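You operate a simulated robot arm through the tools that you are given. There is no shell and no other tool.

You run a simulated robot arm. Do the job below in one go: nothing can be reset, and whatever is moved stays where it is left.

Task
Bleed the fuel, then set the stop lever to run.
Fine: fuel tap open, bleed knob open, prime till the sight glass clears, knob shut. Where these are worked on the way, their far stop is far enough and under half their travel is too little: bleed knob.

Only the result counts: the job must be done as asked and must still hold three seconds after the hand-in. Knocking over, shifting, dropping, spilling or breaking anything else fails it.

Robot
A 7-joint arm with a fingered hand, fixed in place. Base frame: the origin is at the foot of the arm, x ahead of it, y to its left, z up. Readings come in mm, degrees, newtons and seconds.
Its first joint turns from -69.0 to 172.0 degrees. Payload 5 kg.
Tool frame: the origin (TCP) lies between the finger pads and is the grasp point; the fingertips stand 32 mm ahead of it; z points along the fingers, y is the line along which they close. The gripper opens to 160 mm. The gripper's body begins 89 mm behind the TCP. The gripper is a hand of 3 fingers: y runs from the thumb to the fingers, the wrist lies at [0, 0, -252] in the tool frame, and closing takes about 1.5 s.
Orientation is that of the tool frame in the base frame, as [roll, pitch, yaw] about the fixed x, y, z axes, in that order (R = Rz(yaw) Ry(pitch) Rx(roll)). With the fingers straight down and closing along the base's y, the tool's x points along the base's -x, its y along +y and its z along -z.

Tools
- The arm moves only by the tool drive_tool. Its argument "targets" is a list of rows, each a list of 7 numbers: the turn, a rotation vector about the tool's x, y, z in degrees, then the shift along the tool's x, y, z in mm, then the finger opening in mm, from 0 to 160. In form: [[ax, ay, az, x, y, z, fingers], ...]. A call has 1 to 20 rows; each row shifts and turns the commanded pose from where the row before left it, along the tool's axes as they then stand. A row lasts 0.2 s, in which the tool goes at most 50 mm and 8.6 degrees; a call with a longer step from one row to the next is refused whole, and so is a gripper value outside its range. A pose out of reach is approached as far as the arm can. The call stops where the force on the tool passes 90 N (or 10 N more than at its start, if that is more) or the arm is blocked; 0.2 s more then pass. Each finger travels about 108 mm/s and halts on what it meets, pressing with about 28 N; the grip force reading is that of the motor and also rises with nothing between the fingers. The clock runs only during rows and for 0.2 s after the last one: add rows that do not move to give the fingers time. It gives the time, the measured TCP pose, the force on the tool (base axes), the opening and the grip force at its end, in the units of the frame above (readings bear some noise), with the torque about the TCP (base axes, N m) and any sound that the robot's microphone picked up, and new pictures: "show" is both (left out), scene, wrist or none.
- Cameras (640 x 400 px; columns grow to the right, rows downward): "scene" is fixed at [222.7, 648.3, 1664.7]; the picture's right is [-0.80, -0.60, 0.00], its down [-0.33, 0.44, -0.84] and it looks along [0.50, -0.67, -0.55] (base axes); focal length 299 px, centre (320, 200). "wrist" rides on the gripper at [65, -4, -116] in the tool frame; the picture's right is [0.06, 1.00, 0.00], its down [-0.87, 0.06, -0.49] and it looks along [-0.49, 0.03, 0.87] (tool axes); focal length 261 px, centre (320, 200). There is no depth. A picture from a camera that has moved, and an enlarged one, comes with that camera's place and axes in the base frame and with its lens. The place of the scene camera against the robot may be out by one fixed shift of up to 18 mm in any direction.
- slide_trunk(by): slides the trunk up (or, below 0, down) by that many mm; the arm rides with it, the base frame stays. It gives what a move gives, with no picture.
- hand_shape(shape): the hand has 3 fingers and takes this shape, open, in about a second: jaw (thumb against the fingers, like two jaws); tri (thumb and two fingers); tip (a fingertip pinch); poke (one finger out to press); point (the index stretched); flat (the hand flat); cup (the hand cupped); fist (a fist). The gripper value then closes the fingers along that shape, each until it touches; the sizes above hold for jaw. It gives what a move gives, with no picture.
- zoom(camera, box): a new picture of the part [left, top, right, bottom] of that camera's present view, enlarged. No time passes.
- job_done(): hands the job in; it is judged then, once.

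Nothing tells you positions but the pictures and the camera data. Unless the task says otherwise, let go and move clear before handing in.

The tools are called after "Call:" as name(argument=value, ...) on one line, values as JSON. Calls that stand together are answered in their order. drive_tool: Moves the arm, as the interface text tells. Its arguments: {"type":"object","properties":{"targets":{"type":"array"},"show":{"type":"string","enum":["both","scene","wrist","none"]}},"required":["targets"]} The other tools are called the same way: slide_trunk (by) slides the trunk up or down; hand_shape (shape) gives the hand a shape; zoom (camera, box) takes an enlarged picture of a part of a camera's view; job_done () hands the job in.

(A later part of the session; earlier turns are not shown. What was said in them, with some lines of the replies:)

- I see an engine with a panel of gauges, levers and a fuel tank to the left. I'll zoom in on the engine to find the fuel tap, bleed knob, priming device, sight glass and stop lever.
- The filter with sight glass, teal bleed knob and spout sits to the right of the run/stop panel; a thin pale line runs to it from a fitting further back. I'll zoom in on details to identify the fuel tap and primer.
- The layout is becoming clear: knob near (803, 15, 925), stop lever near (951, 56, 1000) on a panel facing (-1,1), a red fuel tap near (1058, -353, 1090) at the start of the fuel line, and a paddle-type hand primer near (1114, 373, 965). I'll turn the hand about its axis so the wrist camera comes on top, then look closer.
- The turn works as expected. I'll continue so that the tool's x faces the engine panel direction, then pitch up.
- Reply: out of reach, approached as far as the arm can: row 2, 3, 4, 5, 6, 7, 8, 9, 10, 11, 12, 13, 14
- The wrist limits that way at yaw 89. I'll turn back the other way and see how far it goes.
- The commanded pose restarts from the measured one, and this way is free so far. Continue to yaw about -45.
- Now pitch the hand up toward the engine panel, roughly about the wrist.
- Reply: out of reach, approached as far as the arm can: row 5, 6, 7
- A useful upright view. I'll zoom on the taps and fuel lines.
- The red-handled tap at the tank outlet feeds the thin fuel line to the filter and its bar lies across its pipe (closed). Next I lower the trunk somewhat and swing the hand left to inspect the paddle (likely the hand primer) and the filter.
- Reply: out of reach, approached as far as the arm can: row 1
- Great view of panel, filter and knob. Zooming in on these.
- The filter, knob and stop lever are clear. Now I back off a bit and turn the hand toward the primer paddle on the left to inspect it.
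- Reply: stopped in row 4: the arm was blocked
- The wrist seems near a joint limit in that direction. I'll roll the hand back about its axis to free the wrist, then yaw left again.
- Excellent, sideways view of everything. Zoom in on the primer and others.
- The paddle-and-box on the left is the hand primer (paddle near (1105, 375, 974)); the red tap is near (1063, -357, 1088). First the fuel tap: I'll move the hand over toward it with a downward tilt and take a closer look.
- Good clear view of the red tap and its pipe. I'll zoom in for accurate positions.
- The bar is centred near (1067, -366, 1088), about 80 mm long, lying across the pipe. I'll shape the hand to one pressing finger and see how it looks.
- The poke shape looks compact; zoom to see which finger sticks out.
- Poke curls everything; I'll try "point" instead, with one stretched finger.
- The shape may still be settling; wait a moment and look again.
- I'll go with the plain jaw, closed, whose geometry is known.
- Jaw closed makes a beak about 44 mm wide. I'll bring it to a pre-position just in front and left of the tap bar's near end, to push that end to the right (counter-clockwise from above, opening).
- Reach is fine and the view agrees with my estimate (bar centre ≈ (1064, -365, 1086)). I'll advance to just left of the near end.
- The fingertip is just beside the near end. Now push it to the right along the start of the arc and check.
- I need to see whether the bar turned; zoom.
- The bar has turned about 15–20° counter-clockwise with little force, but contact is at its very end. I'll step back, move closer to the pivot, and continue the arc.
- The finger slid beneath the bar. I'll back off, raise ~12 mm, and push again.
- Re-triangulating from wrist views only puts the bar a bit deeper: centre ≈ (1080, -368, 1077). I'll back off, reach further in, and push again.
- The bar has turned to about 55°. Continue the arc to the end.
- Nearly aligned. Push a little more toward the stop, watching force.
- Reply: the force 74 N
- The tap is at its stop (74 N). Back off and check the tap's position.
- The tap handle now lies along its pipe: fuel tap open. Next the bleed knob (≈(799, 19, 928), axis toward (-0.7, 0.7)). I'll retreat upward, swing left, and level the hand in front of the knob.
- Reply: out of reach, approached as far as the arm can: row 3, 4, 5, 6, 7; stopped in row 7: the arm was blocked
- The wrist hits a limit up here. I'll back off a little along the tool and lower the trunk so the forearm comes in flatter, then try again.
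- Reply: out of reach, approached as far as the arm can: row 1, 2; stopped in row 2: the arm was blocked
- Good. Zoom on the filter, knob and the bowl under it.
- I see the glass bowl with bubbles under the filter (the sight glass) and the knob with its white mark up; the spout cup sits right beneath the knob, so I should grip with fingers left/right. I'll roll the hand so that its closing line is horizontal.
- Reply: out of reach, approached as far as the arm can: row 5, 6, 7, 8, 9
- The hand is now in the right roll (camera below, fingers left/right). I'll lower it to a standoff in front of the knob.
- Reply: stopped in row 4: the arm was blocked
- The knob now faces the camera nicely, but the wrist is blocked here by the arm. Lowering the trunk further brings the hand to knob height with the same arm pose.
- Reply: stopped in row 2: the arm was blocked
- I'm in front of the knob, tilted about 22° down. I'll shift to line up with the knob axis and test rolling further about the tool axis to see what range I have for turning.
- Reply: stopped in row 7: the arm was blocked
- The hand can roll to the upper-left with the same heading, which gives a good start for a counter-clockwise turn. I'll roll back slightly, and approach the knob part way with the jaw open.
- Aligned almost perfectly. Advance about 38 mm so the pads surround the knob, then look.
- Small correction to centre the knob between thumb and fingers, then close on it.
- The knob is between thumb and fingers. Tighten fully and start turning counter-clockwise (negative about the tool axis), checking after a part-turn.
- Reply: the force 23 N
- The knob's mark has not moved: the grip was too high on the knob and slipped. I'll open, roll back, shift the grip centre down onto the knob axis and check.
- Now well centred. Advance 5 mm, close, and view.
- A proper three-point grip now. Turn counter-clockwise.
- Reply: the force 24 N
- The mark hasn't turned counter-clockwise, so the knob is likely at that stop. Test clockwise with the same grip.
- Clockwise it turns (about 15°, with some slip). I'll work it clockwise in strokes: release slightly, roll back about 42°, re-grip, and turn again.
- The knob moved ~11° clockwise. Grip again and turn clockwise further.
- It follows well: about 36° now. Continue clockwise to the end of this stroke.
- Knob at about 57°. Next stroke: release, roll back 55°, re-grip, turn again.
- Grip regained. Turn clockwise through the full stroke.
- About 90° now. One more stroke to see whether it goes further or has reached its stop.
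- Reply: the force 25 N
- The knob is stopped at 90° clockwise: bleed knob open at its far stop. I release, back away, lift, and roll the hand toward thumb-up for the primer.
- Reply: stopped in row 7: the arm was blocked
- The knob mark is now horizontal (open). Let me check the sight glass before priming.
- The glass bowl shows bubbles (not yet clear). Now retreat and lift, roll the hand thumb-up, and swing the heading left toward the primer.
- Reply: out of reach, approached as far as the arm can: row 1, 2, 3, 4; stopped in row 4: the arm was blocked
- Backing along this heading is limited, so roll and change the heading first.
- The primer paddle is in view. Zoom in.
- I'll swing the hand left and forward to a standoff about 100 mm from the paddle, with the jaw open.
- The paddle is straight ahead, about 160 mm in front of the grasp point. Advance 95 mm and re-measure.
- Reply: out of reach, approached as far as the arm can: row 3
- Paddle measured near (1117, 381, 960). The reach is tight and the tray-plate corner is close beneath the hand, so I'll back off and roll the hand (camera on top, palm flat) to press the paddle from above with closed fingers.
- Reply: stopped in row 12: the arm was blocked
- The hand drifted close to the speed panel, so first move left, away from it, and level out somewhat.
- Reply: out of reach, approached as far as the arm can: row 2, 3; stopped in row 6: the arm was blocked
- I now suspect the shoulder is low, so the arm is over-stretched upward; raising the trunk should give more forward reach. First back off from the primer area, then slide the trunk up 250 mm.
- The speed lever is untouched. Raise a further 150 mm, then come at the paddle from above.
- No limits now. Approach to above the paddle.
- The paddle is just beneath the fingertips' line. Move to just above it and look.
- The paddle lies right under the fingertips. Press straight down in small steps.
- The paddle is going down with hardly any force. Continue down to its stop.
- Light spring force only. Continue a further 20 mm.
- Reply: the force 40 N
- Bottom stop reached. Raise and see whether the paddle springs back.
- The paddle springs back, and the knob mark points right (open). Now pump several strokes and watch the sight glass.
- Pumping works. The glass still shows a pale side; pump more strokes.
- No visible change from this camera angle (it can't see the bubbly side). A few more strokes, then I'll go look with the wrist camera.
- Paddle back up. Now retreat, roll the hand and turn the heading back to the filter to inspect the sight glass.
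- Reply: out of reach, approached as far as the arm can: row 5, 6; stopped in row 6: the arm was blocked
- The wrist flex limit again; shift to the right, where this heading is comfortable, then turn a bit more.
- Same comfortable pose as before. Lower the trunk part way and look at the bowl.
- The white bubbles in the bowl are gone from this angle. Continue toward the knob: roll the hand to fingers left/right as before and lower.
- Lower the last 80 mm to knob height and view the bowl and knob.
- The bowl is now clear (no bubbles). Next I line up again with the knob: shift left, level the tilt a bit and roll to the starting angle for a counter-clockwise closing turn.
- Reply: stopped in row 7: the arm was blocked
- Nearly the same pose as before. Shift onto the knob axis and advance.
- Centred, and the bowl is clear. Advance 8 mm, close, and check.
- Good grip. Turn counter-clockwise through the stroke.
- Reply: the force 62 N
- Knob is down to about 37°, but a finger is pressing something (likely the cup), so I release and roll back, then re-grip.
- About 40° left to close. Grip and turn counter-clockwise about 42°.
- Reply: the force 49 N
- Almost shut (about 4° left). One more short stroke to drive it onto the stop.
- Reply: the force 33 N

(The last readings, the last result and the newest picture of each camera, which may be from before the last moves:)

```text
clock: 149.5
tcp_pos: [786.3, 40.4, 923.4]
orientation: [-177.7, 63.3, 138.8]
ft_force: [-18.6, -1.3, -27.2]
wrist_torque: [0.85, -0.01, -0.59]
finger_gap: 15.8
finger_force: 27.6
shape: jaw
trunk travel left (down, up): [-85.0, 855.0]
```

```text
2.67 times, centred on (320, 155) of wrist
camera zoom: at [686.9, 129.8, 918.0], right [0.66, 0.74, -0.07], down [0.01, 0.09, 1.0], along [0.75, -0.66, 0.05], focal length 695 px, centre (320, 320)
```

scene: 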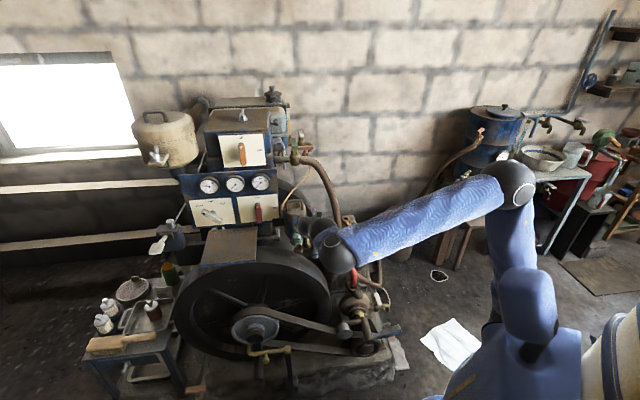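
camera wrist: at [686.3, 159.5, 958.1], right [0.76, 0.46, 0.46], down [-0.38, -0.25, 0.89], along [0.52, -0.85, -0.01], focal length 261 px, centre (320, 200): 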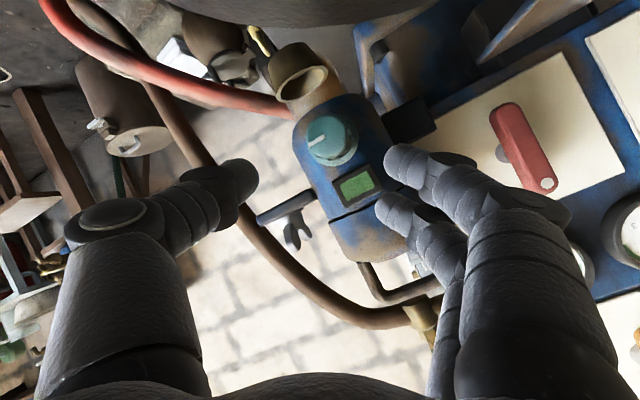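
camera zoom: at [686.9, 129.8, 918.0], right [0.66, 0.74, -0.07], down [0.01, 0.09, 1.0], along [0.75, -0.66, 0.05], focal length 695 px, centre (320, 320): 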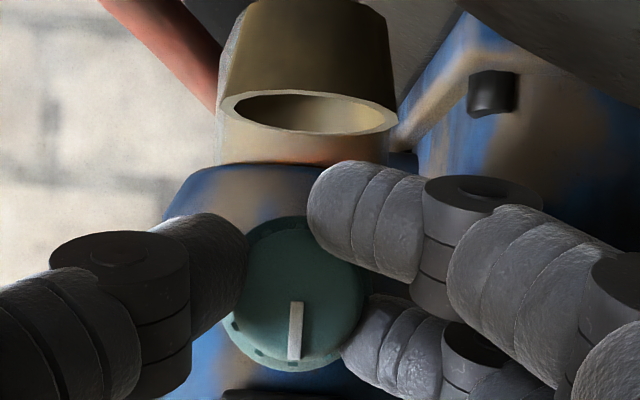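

The mark is straight up again: bleed knob shut. I open, back off from the knob, and raise the trunk before moving to the stop lever (≈(958, 60, 992)).

Call:
drive_tool(targets=[[0, 0, 2, 0, 0, 0, 10], [0, 0, 0, 0, 0, 0, 40], [0, 0, 0, 0, 0, 0, 60], [0, 0, 0, 0, 0, -15, 60], [0, 0, 0, 0, 0, -20, 60], [0, 0, 0, 0, 0, -20, 60]], show="wrist")

Call:
zoom(camera="wrist", box=[240, 20, 420, 180])

```text
clock: 150.9
tcp_pos: [763.2, 53.0, 946.8]
orientation: [176.5, 60.7, 132.0]
ft_force: [0.8, 0.2, -0.3]
wrist_torque: [-0.02, -0.03, 0.01]
finger_gap: 59.4
finger_force: 0.0
shape: jaw
trunk travel left (down, up): [-85.0, 855.0]
camera wrist: at [666.8, 145.7, 947.0], right [0.69, 0.73, -0.02], down [0.01, 0.02, 1.0], along [0.73, -0.69, 0.0], focal length 261 px, centre (320, 200)
```

wrist: 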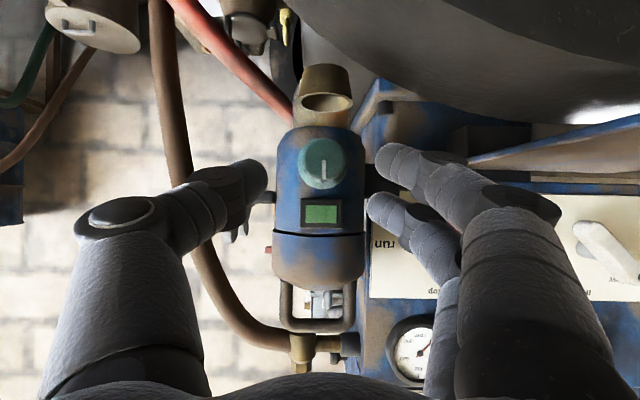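

```text
2.50 times, centred on (330, 100) of wrist
camera zoom: at [666.8, 145.7, 947.0], right [0.69, 0.73, -0.02], down [0.01, 0.02, 1.0], along [0.73, -0.69, 0.0], focal length 652 px, centre (295, 450)
```

zoom: 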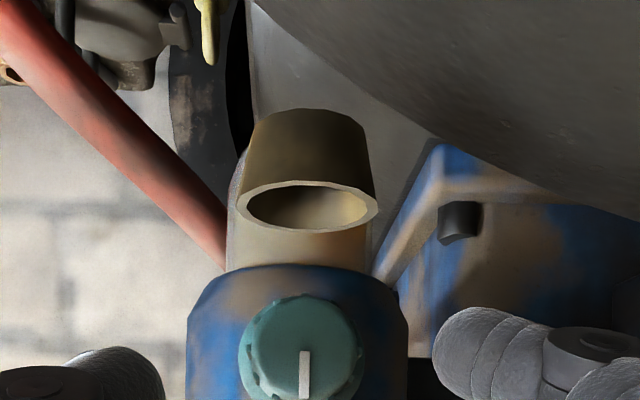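

Knob mark is up (shut) and the bowl stays clear. Raise the trunk 100 mm, close the fingers, and slide left in front of the stop lever.

Call:
slide_trunk(by=100)

Call:
drive_tool(targets=[[0, 0, 0, 0, 10, -5, 40], [0, 0, 0, 0, 30, 0, 20], [0, 0, 0, 0, 40, 0, 0], [0, 0, 0, 0, 40, 5, 0], [0, 0, 0, 0, 40, 5, 0], [0, 0, 0, 0, 0, 0, 0], [0, 0, 0, 0, 0, 0, 0]])

```text
clock: 152.2
tcp_pos: [763.9, 54.4, 1045.9]
orientation: [176.6, 60.8, 132.0]
ft_force: [0.6, 1.3, 0.1]
wrist_torque: [0.0, 0.01, 0.02]
finger_gap: 59.7
finger_force: 0.1
shape: jaw
trunk travel left (down, up): [-185.0, 755.0]
```

```text
clock: 153.3
tcp_pos: [836.7, 45.1, 1106.0]
orientation: [165.4, 58.6, 120.7]
ft_force: [-0.6, 0.3, 1.0]
wrist_torque: [0.07, -0.01, 0.01]
finger_gap: 0.0
finger_force: 28.0
shape: jaw
out of reach, approached as far as the arm can: row 3, 4, 5
trunk travel left (down, up): [-185.0, 755.0]
stopped in row 5: the arm was blocked; the commanded pose is now the measured one
camera wrist: at [741.2, 140.6, 1109.9], right [0.7, 0.71, 0.08], down [-0.04, -0.07, 1.0], along [0.71, -0.7, -0.02], focal length 261 px, centre (320, 200)
```

scene: 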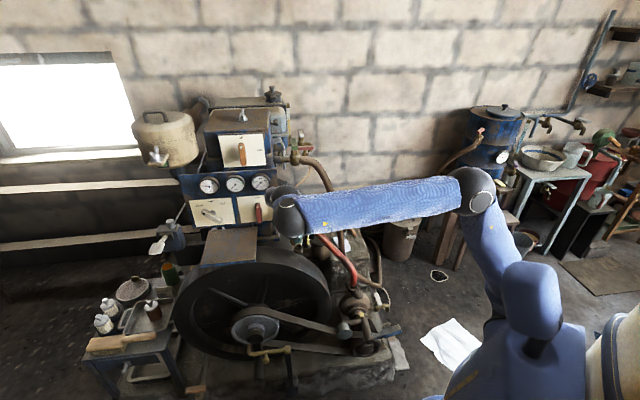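
wrist: 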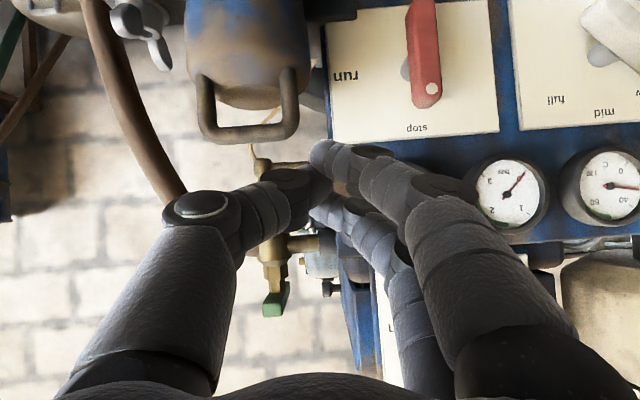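

The wrist limit pulled the hand off course (nothing touched). I'll turn the heading more straight-ahead, backing off a little, which relieves the wrist.

Call:
drive_tool(targets=[[-6.8, 1.05, -4.0, 8, -6, -18, 0], [-6.8, 1.05, -4.0, 8, -6, -18, 0], [-6.8, 1.05, -4.0, 8, -6, -18, 0], [-6.8, 1.05, -4.0, 0, 0, -10, 0]])

```text
clock: 154.3
tcp_pos: [769.1, 73.2, 1115.4]
orientation: [165.5, 58.5, 152.9]
ft_force: [-0.1, 0.0, 0.2]
wrist_torque: [0.0, 0.0, -0.05]
finger_gap: 0.2
finger_force: 27.9
shape: jaw
trunk travel left (down, up): [-185.0, 755.0]
camera wrist: at [639.7, 103.5, 1118.4], right [0.22, 0.97, 0.08], down [0.0, -0.08, 1.0], along [0.98, -0.22, -0.02], focal length 261 px, centre (320, 200)
```

scene: 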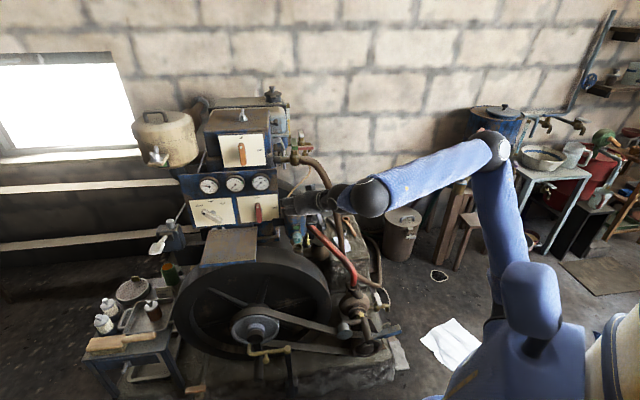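
wrist: 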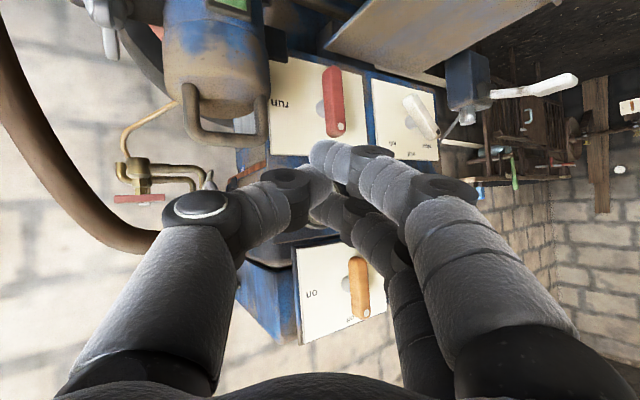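

Comfortable again, with lever centre confirmed at (958, 59, 990), ends at z 951 and 1028. I'll roll to thumb-up (narrow sideways) and move to a standoff just left-front of the lever's top end.

Call:
drive_tool(targets=[[0, 0, -8.5, 0, 0, 0, 0], [0, 0, -8.5, 0, 0, 0, 0], [0, 0, -8.5, 0, 0, 0, 0], [0, 0, -8.5, 0, 0, 0, 0], [0, 0, -8.5, 0, 0, 0, 0], [0, 0, -8.5, 0, 0, 0, 0], [0, 0, -8.5, 0, 0, 0, 0], [0, 0, -8.5, 0, 0, 0, 0], [0, 0, -8.5, 0, 0, 0, 0], [0, 0, -8.5, 0, 0, 0, 0], [0, 0, 0, -19.8, 4.9, 27.4, 0], [0, 0, 0, -19.8, 4.9, 27.4, 0], [0, 0, 0, -19.8, 4.9, 27.4, 0], [0, 0, 0, -19.8, 4.9, 27.4, 0]])

```text
clock: 157.3
tcp_pos: [879.1, 133.7, 1060.7]
orientation: [-121.2, 11.8, -107.3]
ft_force: [-0.2, 0.1, -0.1]
wrist_torque: [0.04, 0.02, 0.02]
finger_gap: 0.0
finger_force: 27.5
shape: jaw
trunk travel left (down, up): [-185.0, 755.0]
camera wrist: at [763.9, 91.6, 1108.6], right [-0.46, 0.26, -0.85], down [-0.19, 0.91, 0.38], along [0.87, 0.33, -0.37], focal length 261 px, centre (320, 200)
```

scene: 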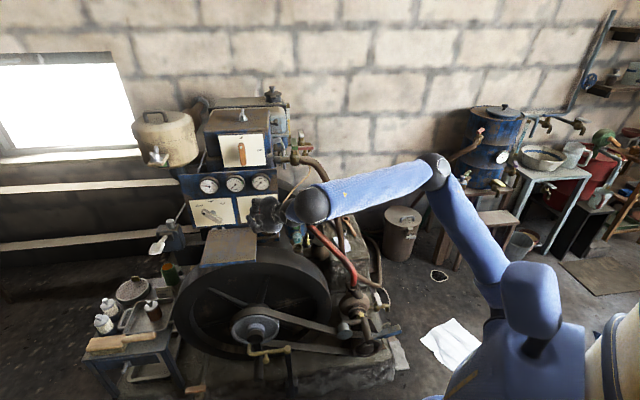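
wrist: 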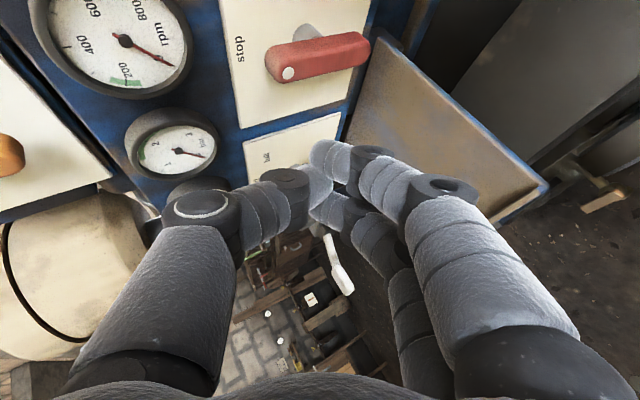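

Clear view of lever and panel. Move the fingertip to just left of the lever's top (dot) end.

Call:
drive_tool(targets=[[0, 0, 0, -10, -8, 20, 0], [0, 0, 0, 10, -6, 26, 0], [0, 0, 0, 12, -4, 22, 0]])

Call:
zoom(camera="wrist", box=[220, 30, 420, 200])

```text
clock: 158.1
tcp_pos: [939.8, 107.0, 1037.8]
orientation: [-121.3, 11.8, -107.4]
ft_force: [0.3, 0.6, -0.4]
wrist_torque: [0.01, 0.02, 0.05]
finger_gap: 0.0
finger_force: 28.2
shape: jaw
trunk travel left (down, up): [-185.0, 755.0]
camera wrist: at [824.9, 64.3, 1087.2], right [-0.46, 0.26, -0.85], down [-0.19, 0.9, 0.38], along [0.87, 0.33, -0.37], focal length 261 px, centre (320, 200)
```

scene: 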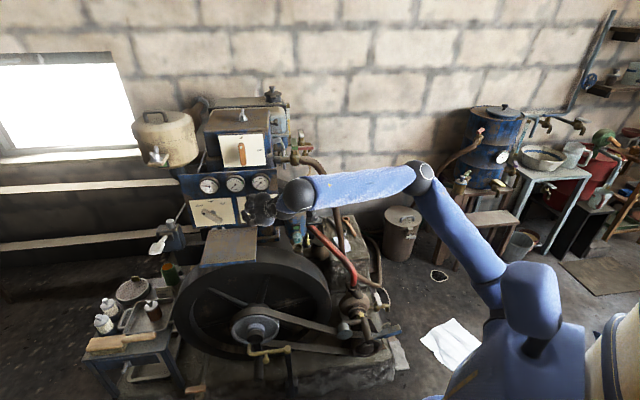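
wrist: 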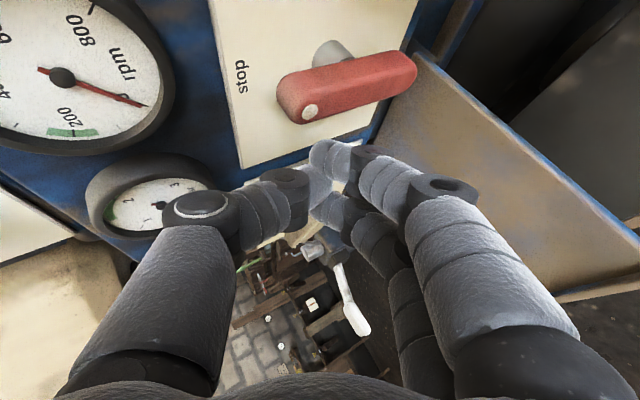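

```text
2.35 times, centred on (320, 115) of wrist
camera zoom: at [824.9, 64.3, 1087.2], right [-0.46, 0.26, -0.85], down [-0.19, 0.9, 0.38], along [0.87, 0.33, -0.37], focal length 613 px, centre (320, 400)
```

zoom: 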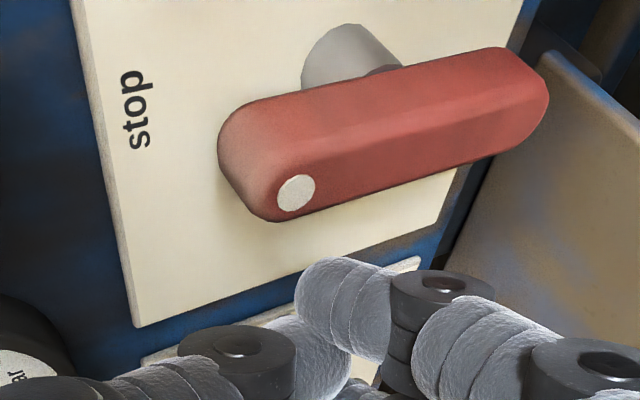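

The fingertip sits just beside the lever's top end. Go slightly deeper and higher, then push the top end to the right.

Call:
drive_tool(targets=[[0, 0, 0, 1.9, -6.5, 2.2, 0], [0, 0, 0, 14.3, -0.2, -9, 0], [0, 0, 0, 9.8, -1.5, -7.4, 0], [0, 0, 0, 8.9, 1.7, -4.4, 0]], show="wrist")

Call:
zoom(camera="wrist", box=[220, 30, 420, 200])

```text
clock: 159.1
tcp_pos: [916.1, 75.5, 1045.9]
orientation: [-121.0, 11.9, -107.3]
ft_force: [0.2, -0.1, 1.5]
wrist_torque: [-0.01, -0.02, -0.01]
finger_gap: 0.1
finger_force: 28.1
shape: jaw
trunk travel left (down, up): [-185.0, 755.0]
camera wrist: at [800.9, 32.2, 1094.7], right [-0.46, 0.26, -0.85], down [-0.19, 0.91, 0.38], along [0.87, 0.33, -0.37], focal length 261 px, centre (320, 200)
```

wrist: 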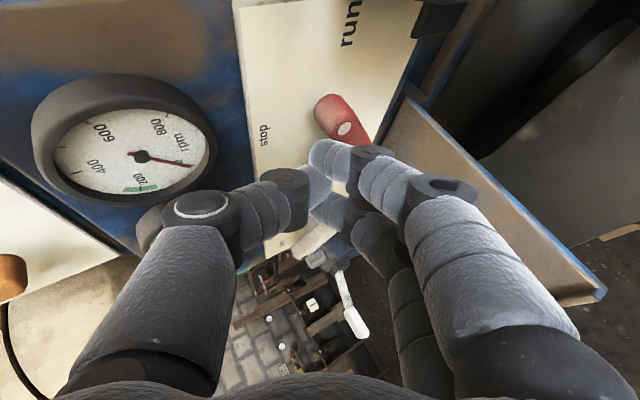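

```text
2.35 times, centred on (320, 115) of wrist
camera zoom: at [800.9, 32.2, 1094.7], right [-0.46, 0.26, -0.85], down [-0.19, 0.91, 0.38], along [0.87, 0.33, -0.37], focal length 613 px, centre (320, 400)
```

zoom: 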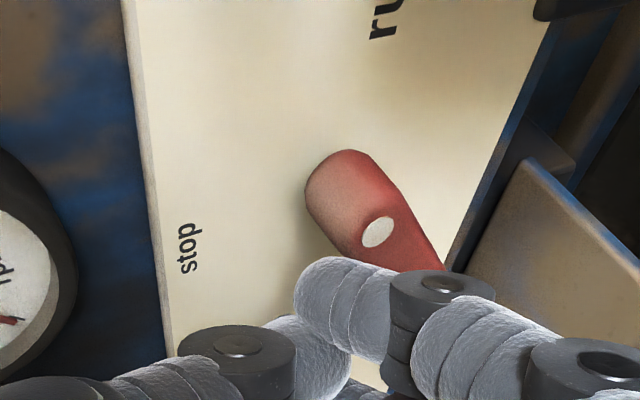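

The lever is turning toward "run". Continue the arc rightwards and down.

Call:
drive_tool(targets=[[0, 0, 0, 7.5, 3.2, -2.4, 0], [0, 0, 0, 6.9, 3.9, -1.4, 0], [0, 0, 0, 5.5, 5.4, 0.5, 0]], show="wrist")

Call:
zoom(camera="wrist", box=[220, 30, 420, 200])

```text
clock: 159.9
tcp_pos: [902.9, 61.6, 1031.9]
orientation: [-121.2, 11.8, -107.3]
ft_force: [-0.5, 0.1, -0.2]
wrist_torque: [0.0, -0.04, -0.02]
finger_gap: 0.1
finger_force: 27.7
shape: jaw
trunk travel left (down, up): [-185.0, 755.0]
camera wrist: at [788.1, 18.5, 1081.1], right [-0.46, 0.26, -0.85], down [-0.19, 0.91, 0.38], along [0.87, 0.33, -0.37], focal length 261 px, centre (320, 200)
```

wrist: 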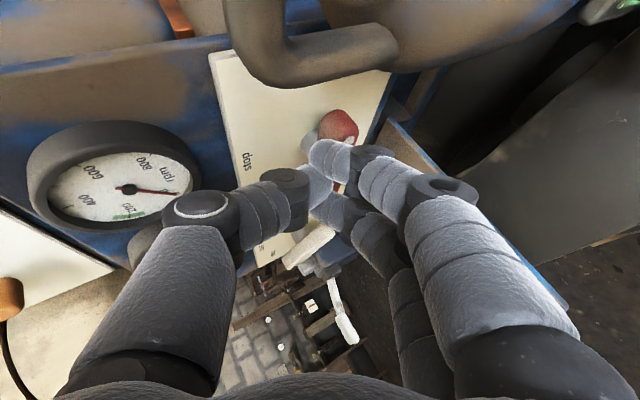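

```text
2.35 times, centred on (320, 115) of wrist
camera zoom: at [788.1, 18.5, 1081.1], right [-0.46, 0.26, -0.85], down [-0.19, 0.91, 0.38], along [0.87, 0.33, -0.37], focal length 613 px, centre (320, 400)
```

zoom: 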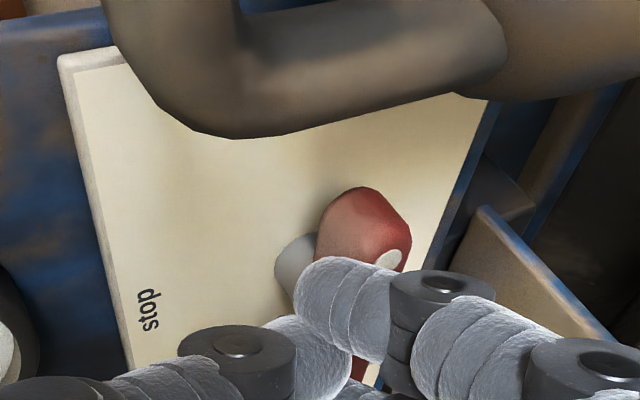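

Nearly horizontal. Push a bit further down to the stop.

Call:
drive_tool(targets=[[0, 0, 0, 2, 5.2, 2, 0], [0, 0, 0, 1, 4.2, 2.5, 0], [0, 0, 0, 1, 4.2, 2.5, 0]], show="wrist")

Call:
zoom(camera="wrist", box=[220, 30, 420, 200])

```text
clock: 160.7
tcp_pos: [899.0, 61.5, 1020.0]
orientation: [-120.9, 11.8, -107.1]
ft_force: [-6.4, 2.1, 20.0]
wrist_torque: [-0.45, -0.28, -0.11]
finger_gap: 0.0
finger_force: 27.7
shape: jaw
trunk travel left (down, up): [-185.0, 755.0]
camera wrist: at [784.1, 18.5, 1068.5], right [-0.46, 0.26, -0.85], down [-0.19, 0.9, 0.38], along [0.87, 0.34, -0.36], focal length 261 px, centre (320, 200)
```

wrist: 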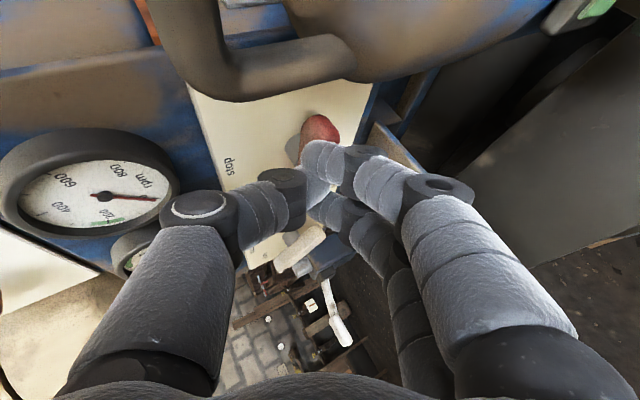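

```text
2.35 times, centred on (320, 115) of wrist
camera zoom: at [784.1, 18.5, 1068.5], right [-0.46, 0.26, -0.85], down [-0.19, 0.9, 0.38], along [0.87, 0.34, -0.36], focal length 613 px, centre (320, 400)
```

zoom: 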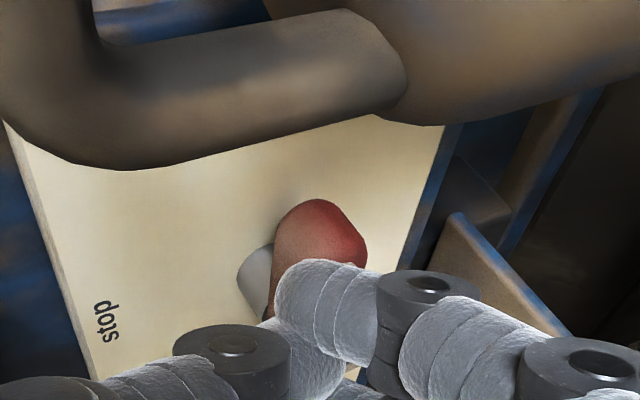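

There's resistance (20 N). Press 4 mm more to confirm the stop, then lift off and look.

Call:
drive_tool(targets=[[0, 0, 0, 0.8, 3.4, 2, 0], [0, 0, 0, 0, 0, 0, 0]], show="none")

Call:
drive_tool(targets=[[0, 0, 0, -3, -13, -8, 0], [0, 0, 0, -10, -15, -20, 0], [0, 0, 0, -20, -5, -35, 0], [0, 0, 0, -20, -5, -35, 0]])

Call:
zoom(camera="scene", box=[170, 180, 330, 260])

```text
clock: 161.3
tcp_pos: [899.1, 62.3, 1015.8]
orientation: [-120.9, 12.0, -107.2]
ft_force: [-9.7, 7.2, 30.5]
wrist_torque: [-0.55, -0.58, 0.0]
finger_gap: 0.3
finger_force: 28.1
shape: jaw
trunk travel left (down, up): [-185.0, 755.0]
```

```text
clock: 162.3
tcp_pos: [851.7, 112.8, 1105.9]
orientation: [-121.2, 11.9, -107.3]
ft_force: [1.6, 0.1, 0.3]
wrist_torque: [0.04, -0.06, -0.01]
finger_gap: 0.0
finger_force: 27.7
shape: jaw
trunk travel left (down, up): [-185.0, 755.0]
camera wrist: at [736.4, 70.5, 1155.0], right [-0.46, 0.26, -0.85], down [-0.19, 0.91, 0.38], along [0.87, 0.33, -0.37], focal length 261 px, centre (320, 200)
```

scene: 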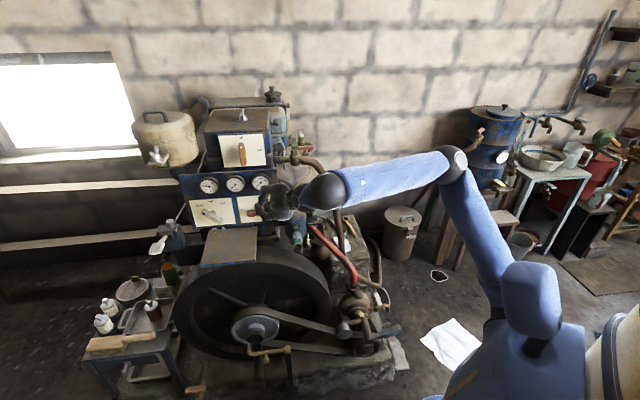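
wrist: 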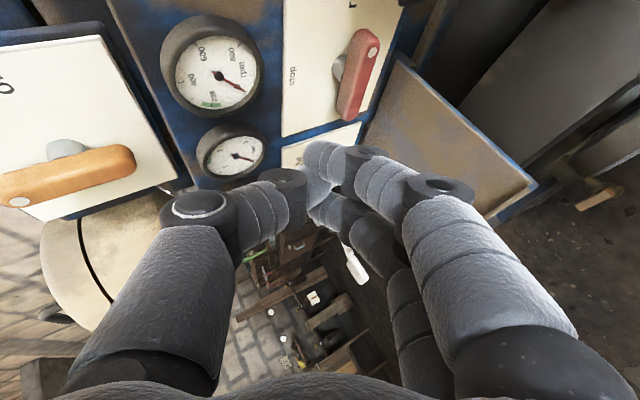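

```text
4.00 times, centred on (250, 220) of scene
camera zoom: at [222.7, 648.3, 1664.7], right [-0.8, -0.6, 0.0], down [-0.33, 0.44, -0.84], along [0.5, -0.67, -0.55], focal length 1197 px, centre (600, 120)
```

zoom: 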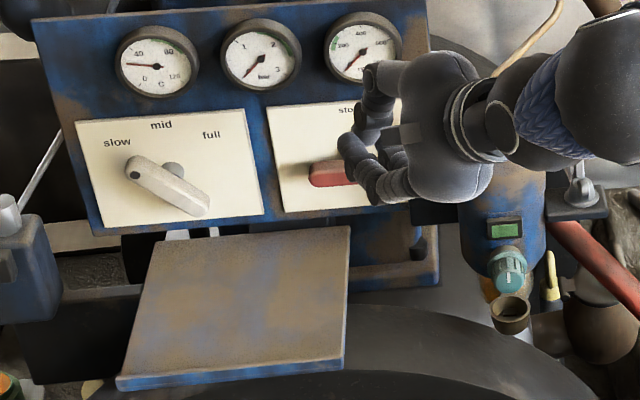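

The stop lever now lies horizontally with its dot toward "run". Retreat clear and verify everything.

Call:
drive_tool(targets=[[0, 0, 0, 0, 0, -40, 0], [0, 0, 0, 0, 0, -40, 0], [0, 0, 0, 0, -10, -40, 20], [0, 0, 0, 0, -10, -40, 60], [0, 0, 0, 0, -10, -40, 100]])

Call:
zoom(camera="scene", box=[170, 160, 330, 260])

Call:
zoom(camera="scene", box=[250, 120, 330, 170])

Call:
zoom(camera="scene", box=[280, 225, 320, 255])

```text
clock: 163.5
tcp_pos: [692.3, 138.2, 1229.9]
orientation: [-121.1, 11.7, -107.3]
ft_force: [0.2, -1.5, 0.1]
wrist_torque: [0.01, -0.03, 0.01]
finger_gap: 99.4
finger_force: 0.0
shape: jaw
trunk travel left (down, up): [-185.0, 755.0]
camera wrist: at [577.0, 95.5, 1277.9], right [-0.46, 0.26, -0.85], down [-0.19, 0.91, 0.38], along [0.87, 0.33, -0.37], focal length 261 px, centre (320, 200)
```

scene: 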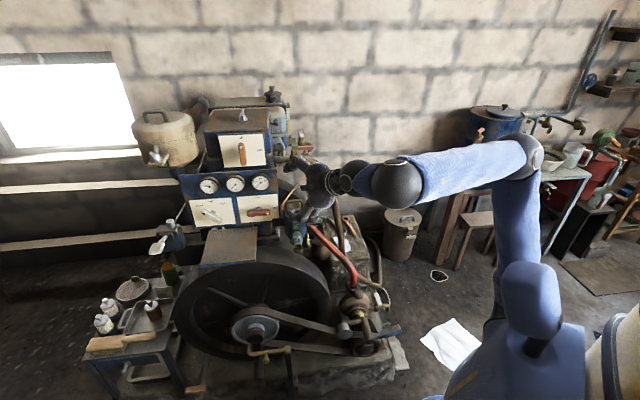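
wrist: 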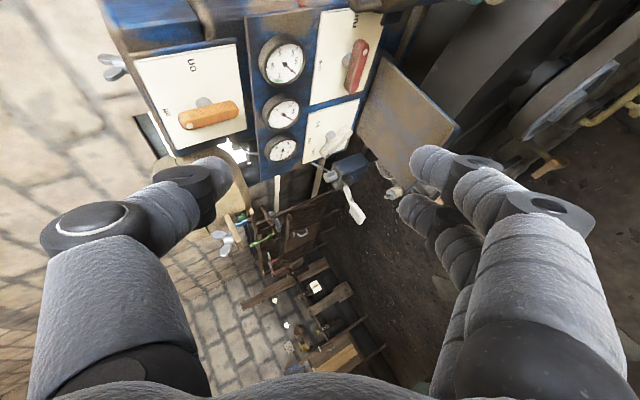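

```text
4.00 times, centred on (250, 210) of scene
camera zoom: at [222.7, 648.3, 1664.7], right [-0.8, -0.6, 0.0], down [-0.33, 0.44, -0.84], along [0.5, -0.67, -0.55], focal length 1197 px, centre (600, 160)
```

zoom: 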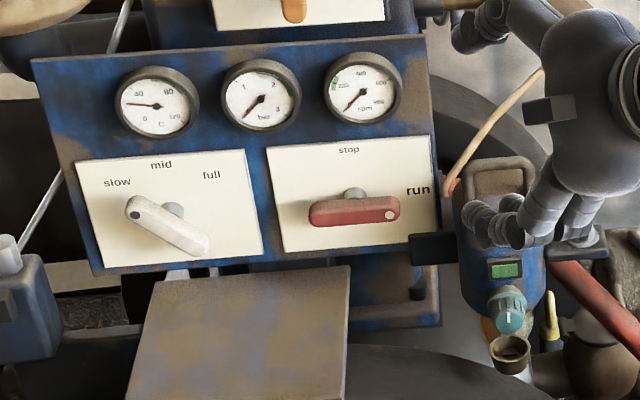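

```text
8.00 times, centred on (290, 145) of scene
camera zoom: at [222.7, 648.3, 1664.7], right [-0.8, -0.6, 0.0], down [-0.33, 0.44, -0.84], along [0.5, -0.67, -0.55], focal length 2394 px, centre (560, 640)
```

zoom: 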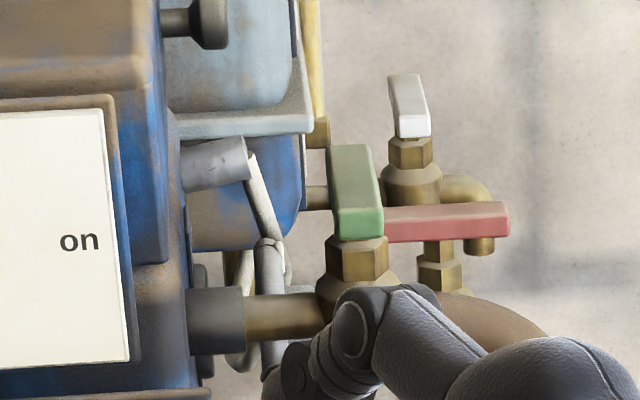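

```text
13.33 times, centred on (300, 240) of scene
camera zoom: at [222.7, 648.3, 1664.7], right [-0.8, -0.6, 0.0], down [-0.33, 0.44, -0.84], along [0.5, -0.67, -0.55], focal length 3991 px, centre (587, -333)
```

zoom: 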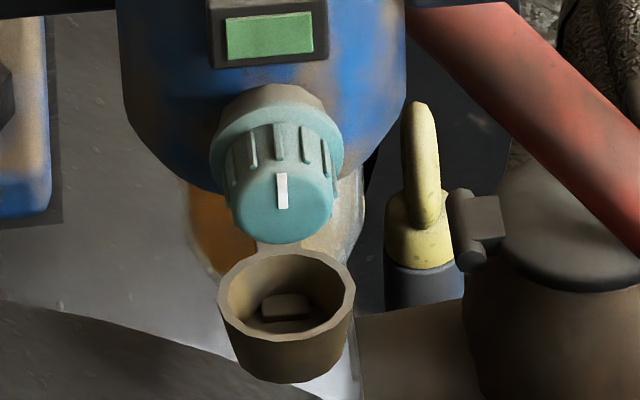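

Everything checks out: the red fuel tap lies along its pipe (open), the sight glass lost its bubbles, the bleed knob's mark is back up (shut), the stop lever's dot points to "run", and the hand is clear. Handing in.

Call:
job_done()

```text
The job is handed in.
```

The fuel is bled, the stop lever is set to run, and I've handed the job in. No verdict came back with the hand-in.

- **Fuel tap:** the red-handled tap is open, turned to its stop with the bar lying along the pipe.
- **Bleed knob:** opened clockwise 90° to its far stop, then shut after priming. Its mark points straight up again, as at the start.
- **Priming:** I gave the paddle on the left 16 strokes or so. I took the glass bowl under the filter to be the sight glass. The white bubbles I could see there before priming were gone in wrist-camera views from similar angles.
- **Stop lever:** at its stop in the run position, with the dot pointing to "run".

During the closing turn of the bleed knob, a finger pressed on something with about 60 N, most likely the spout cup just below it. I let go and re-gripped; in the later views the cup looked unmoved.

I left the hand clear of the engine and saw nothing else shifted.
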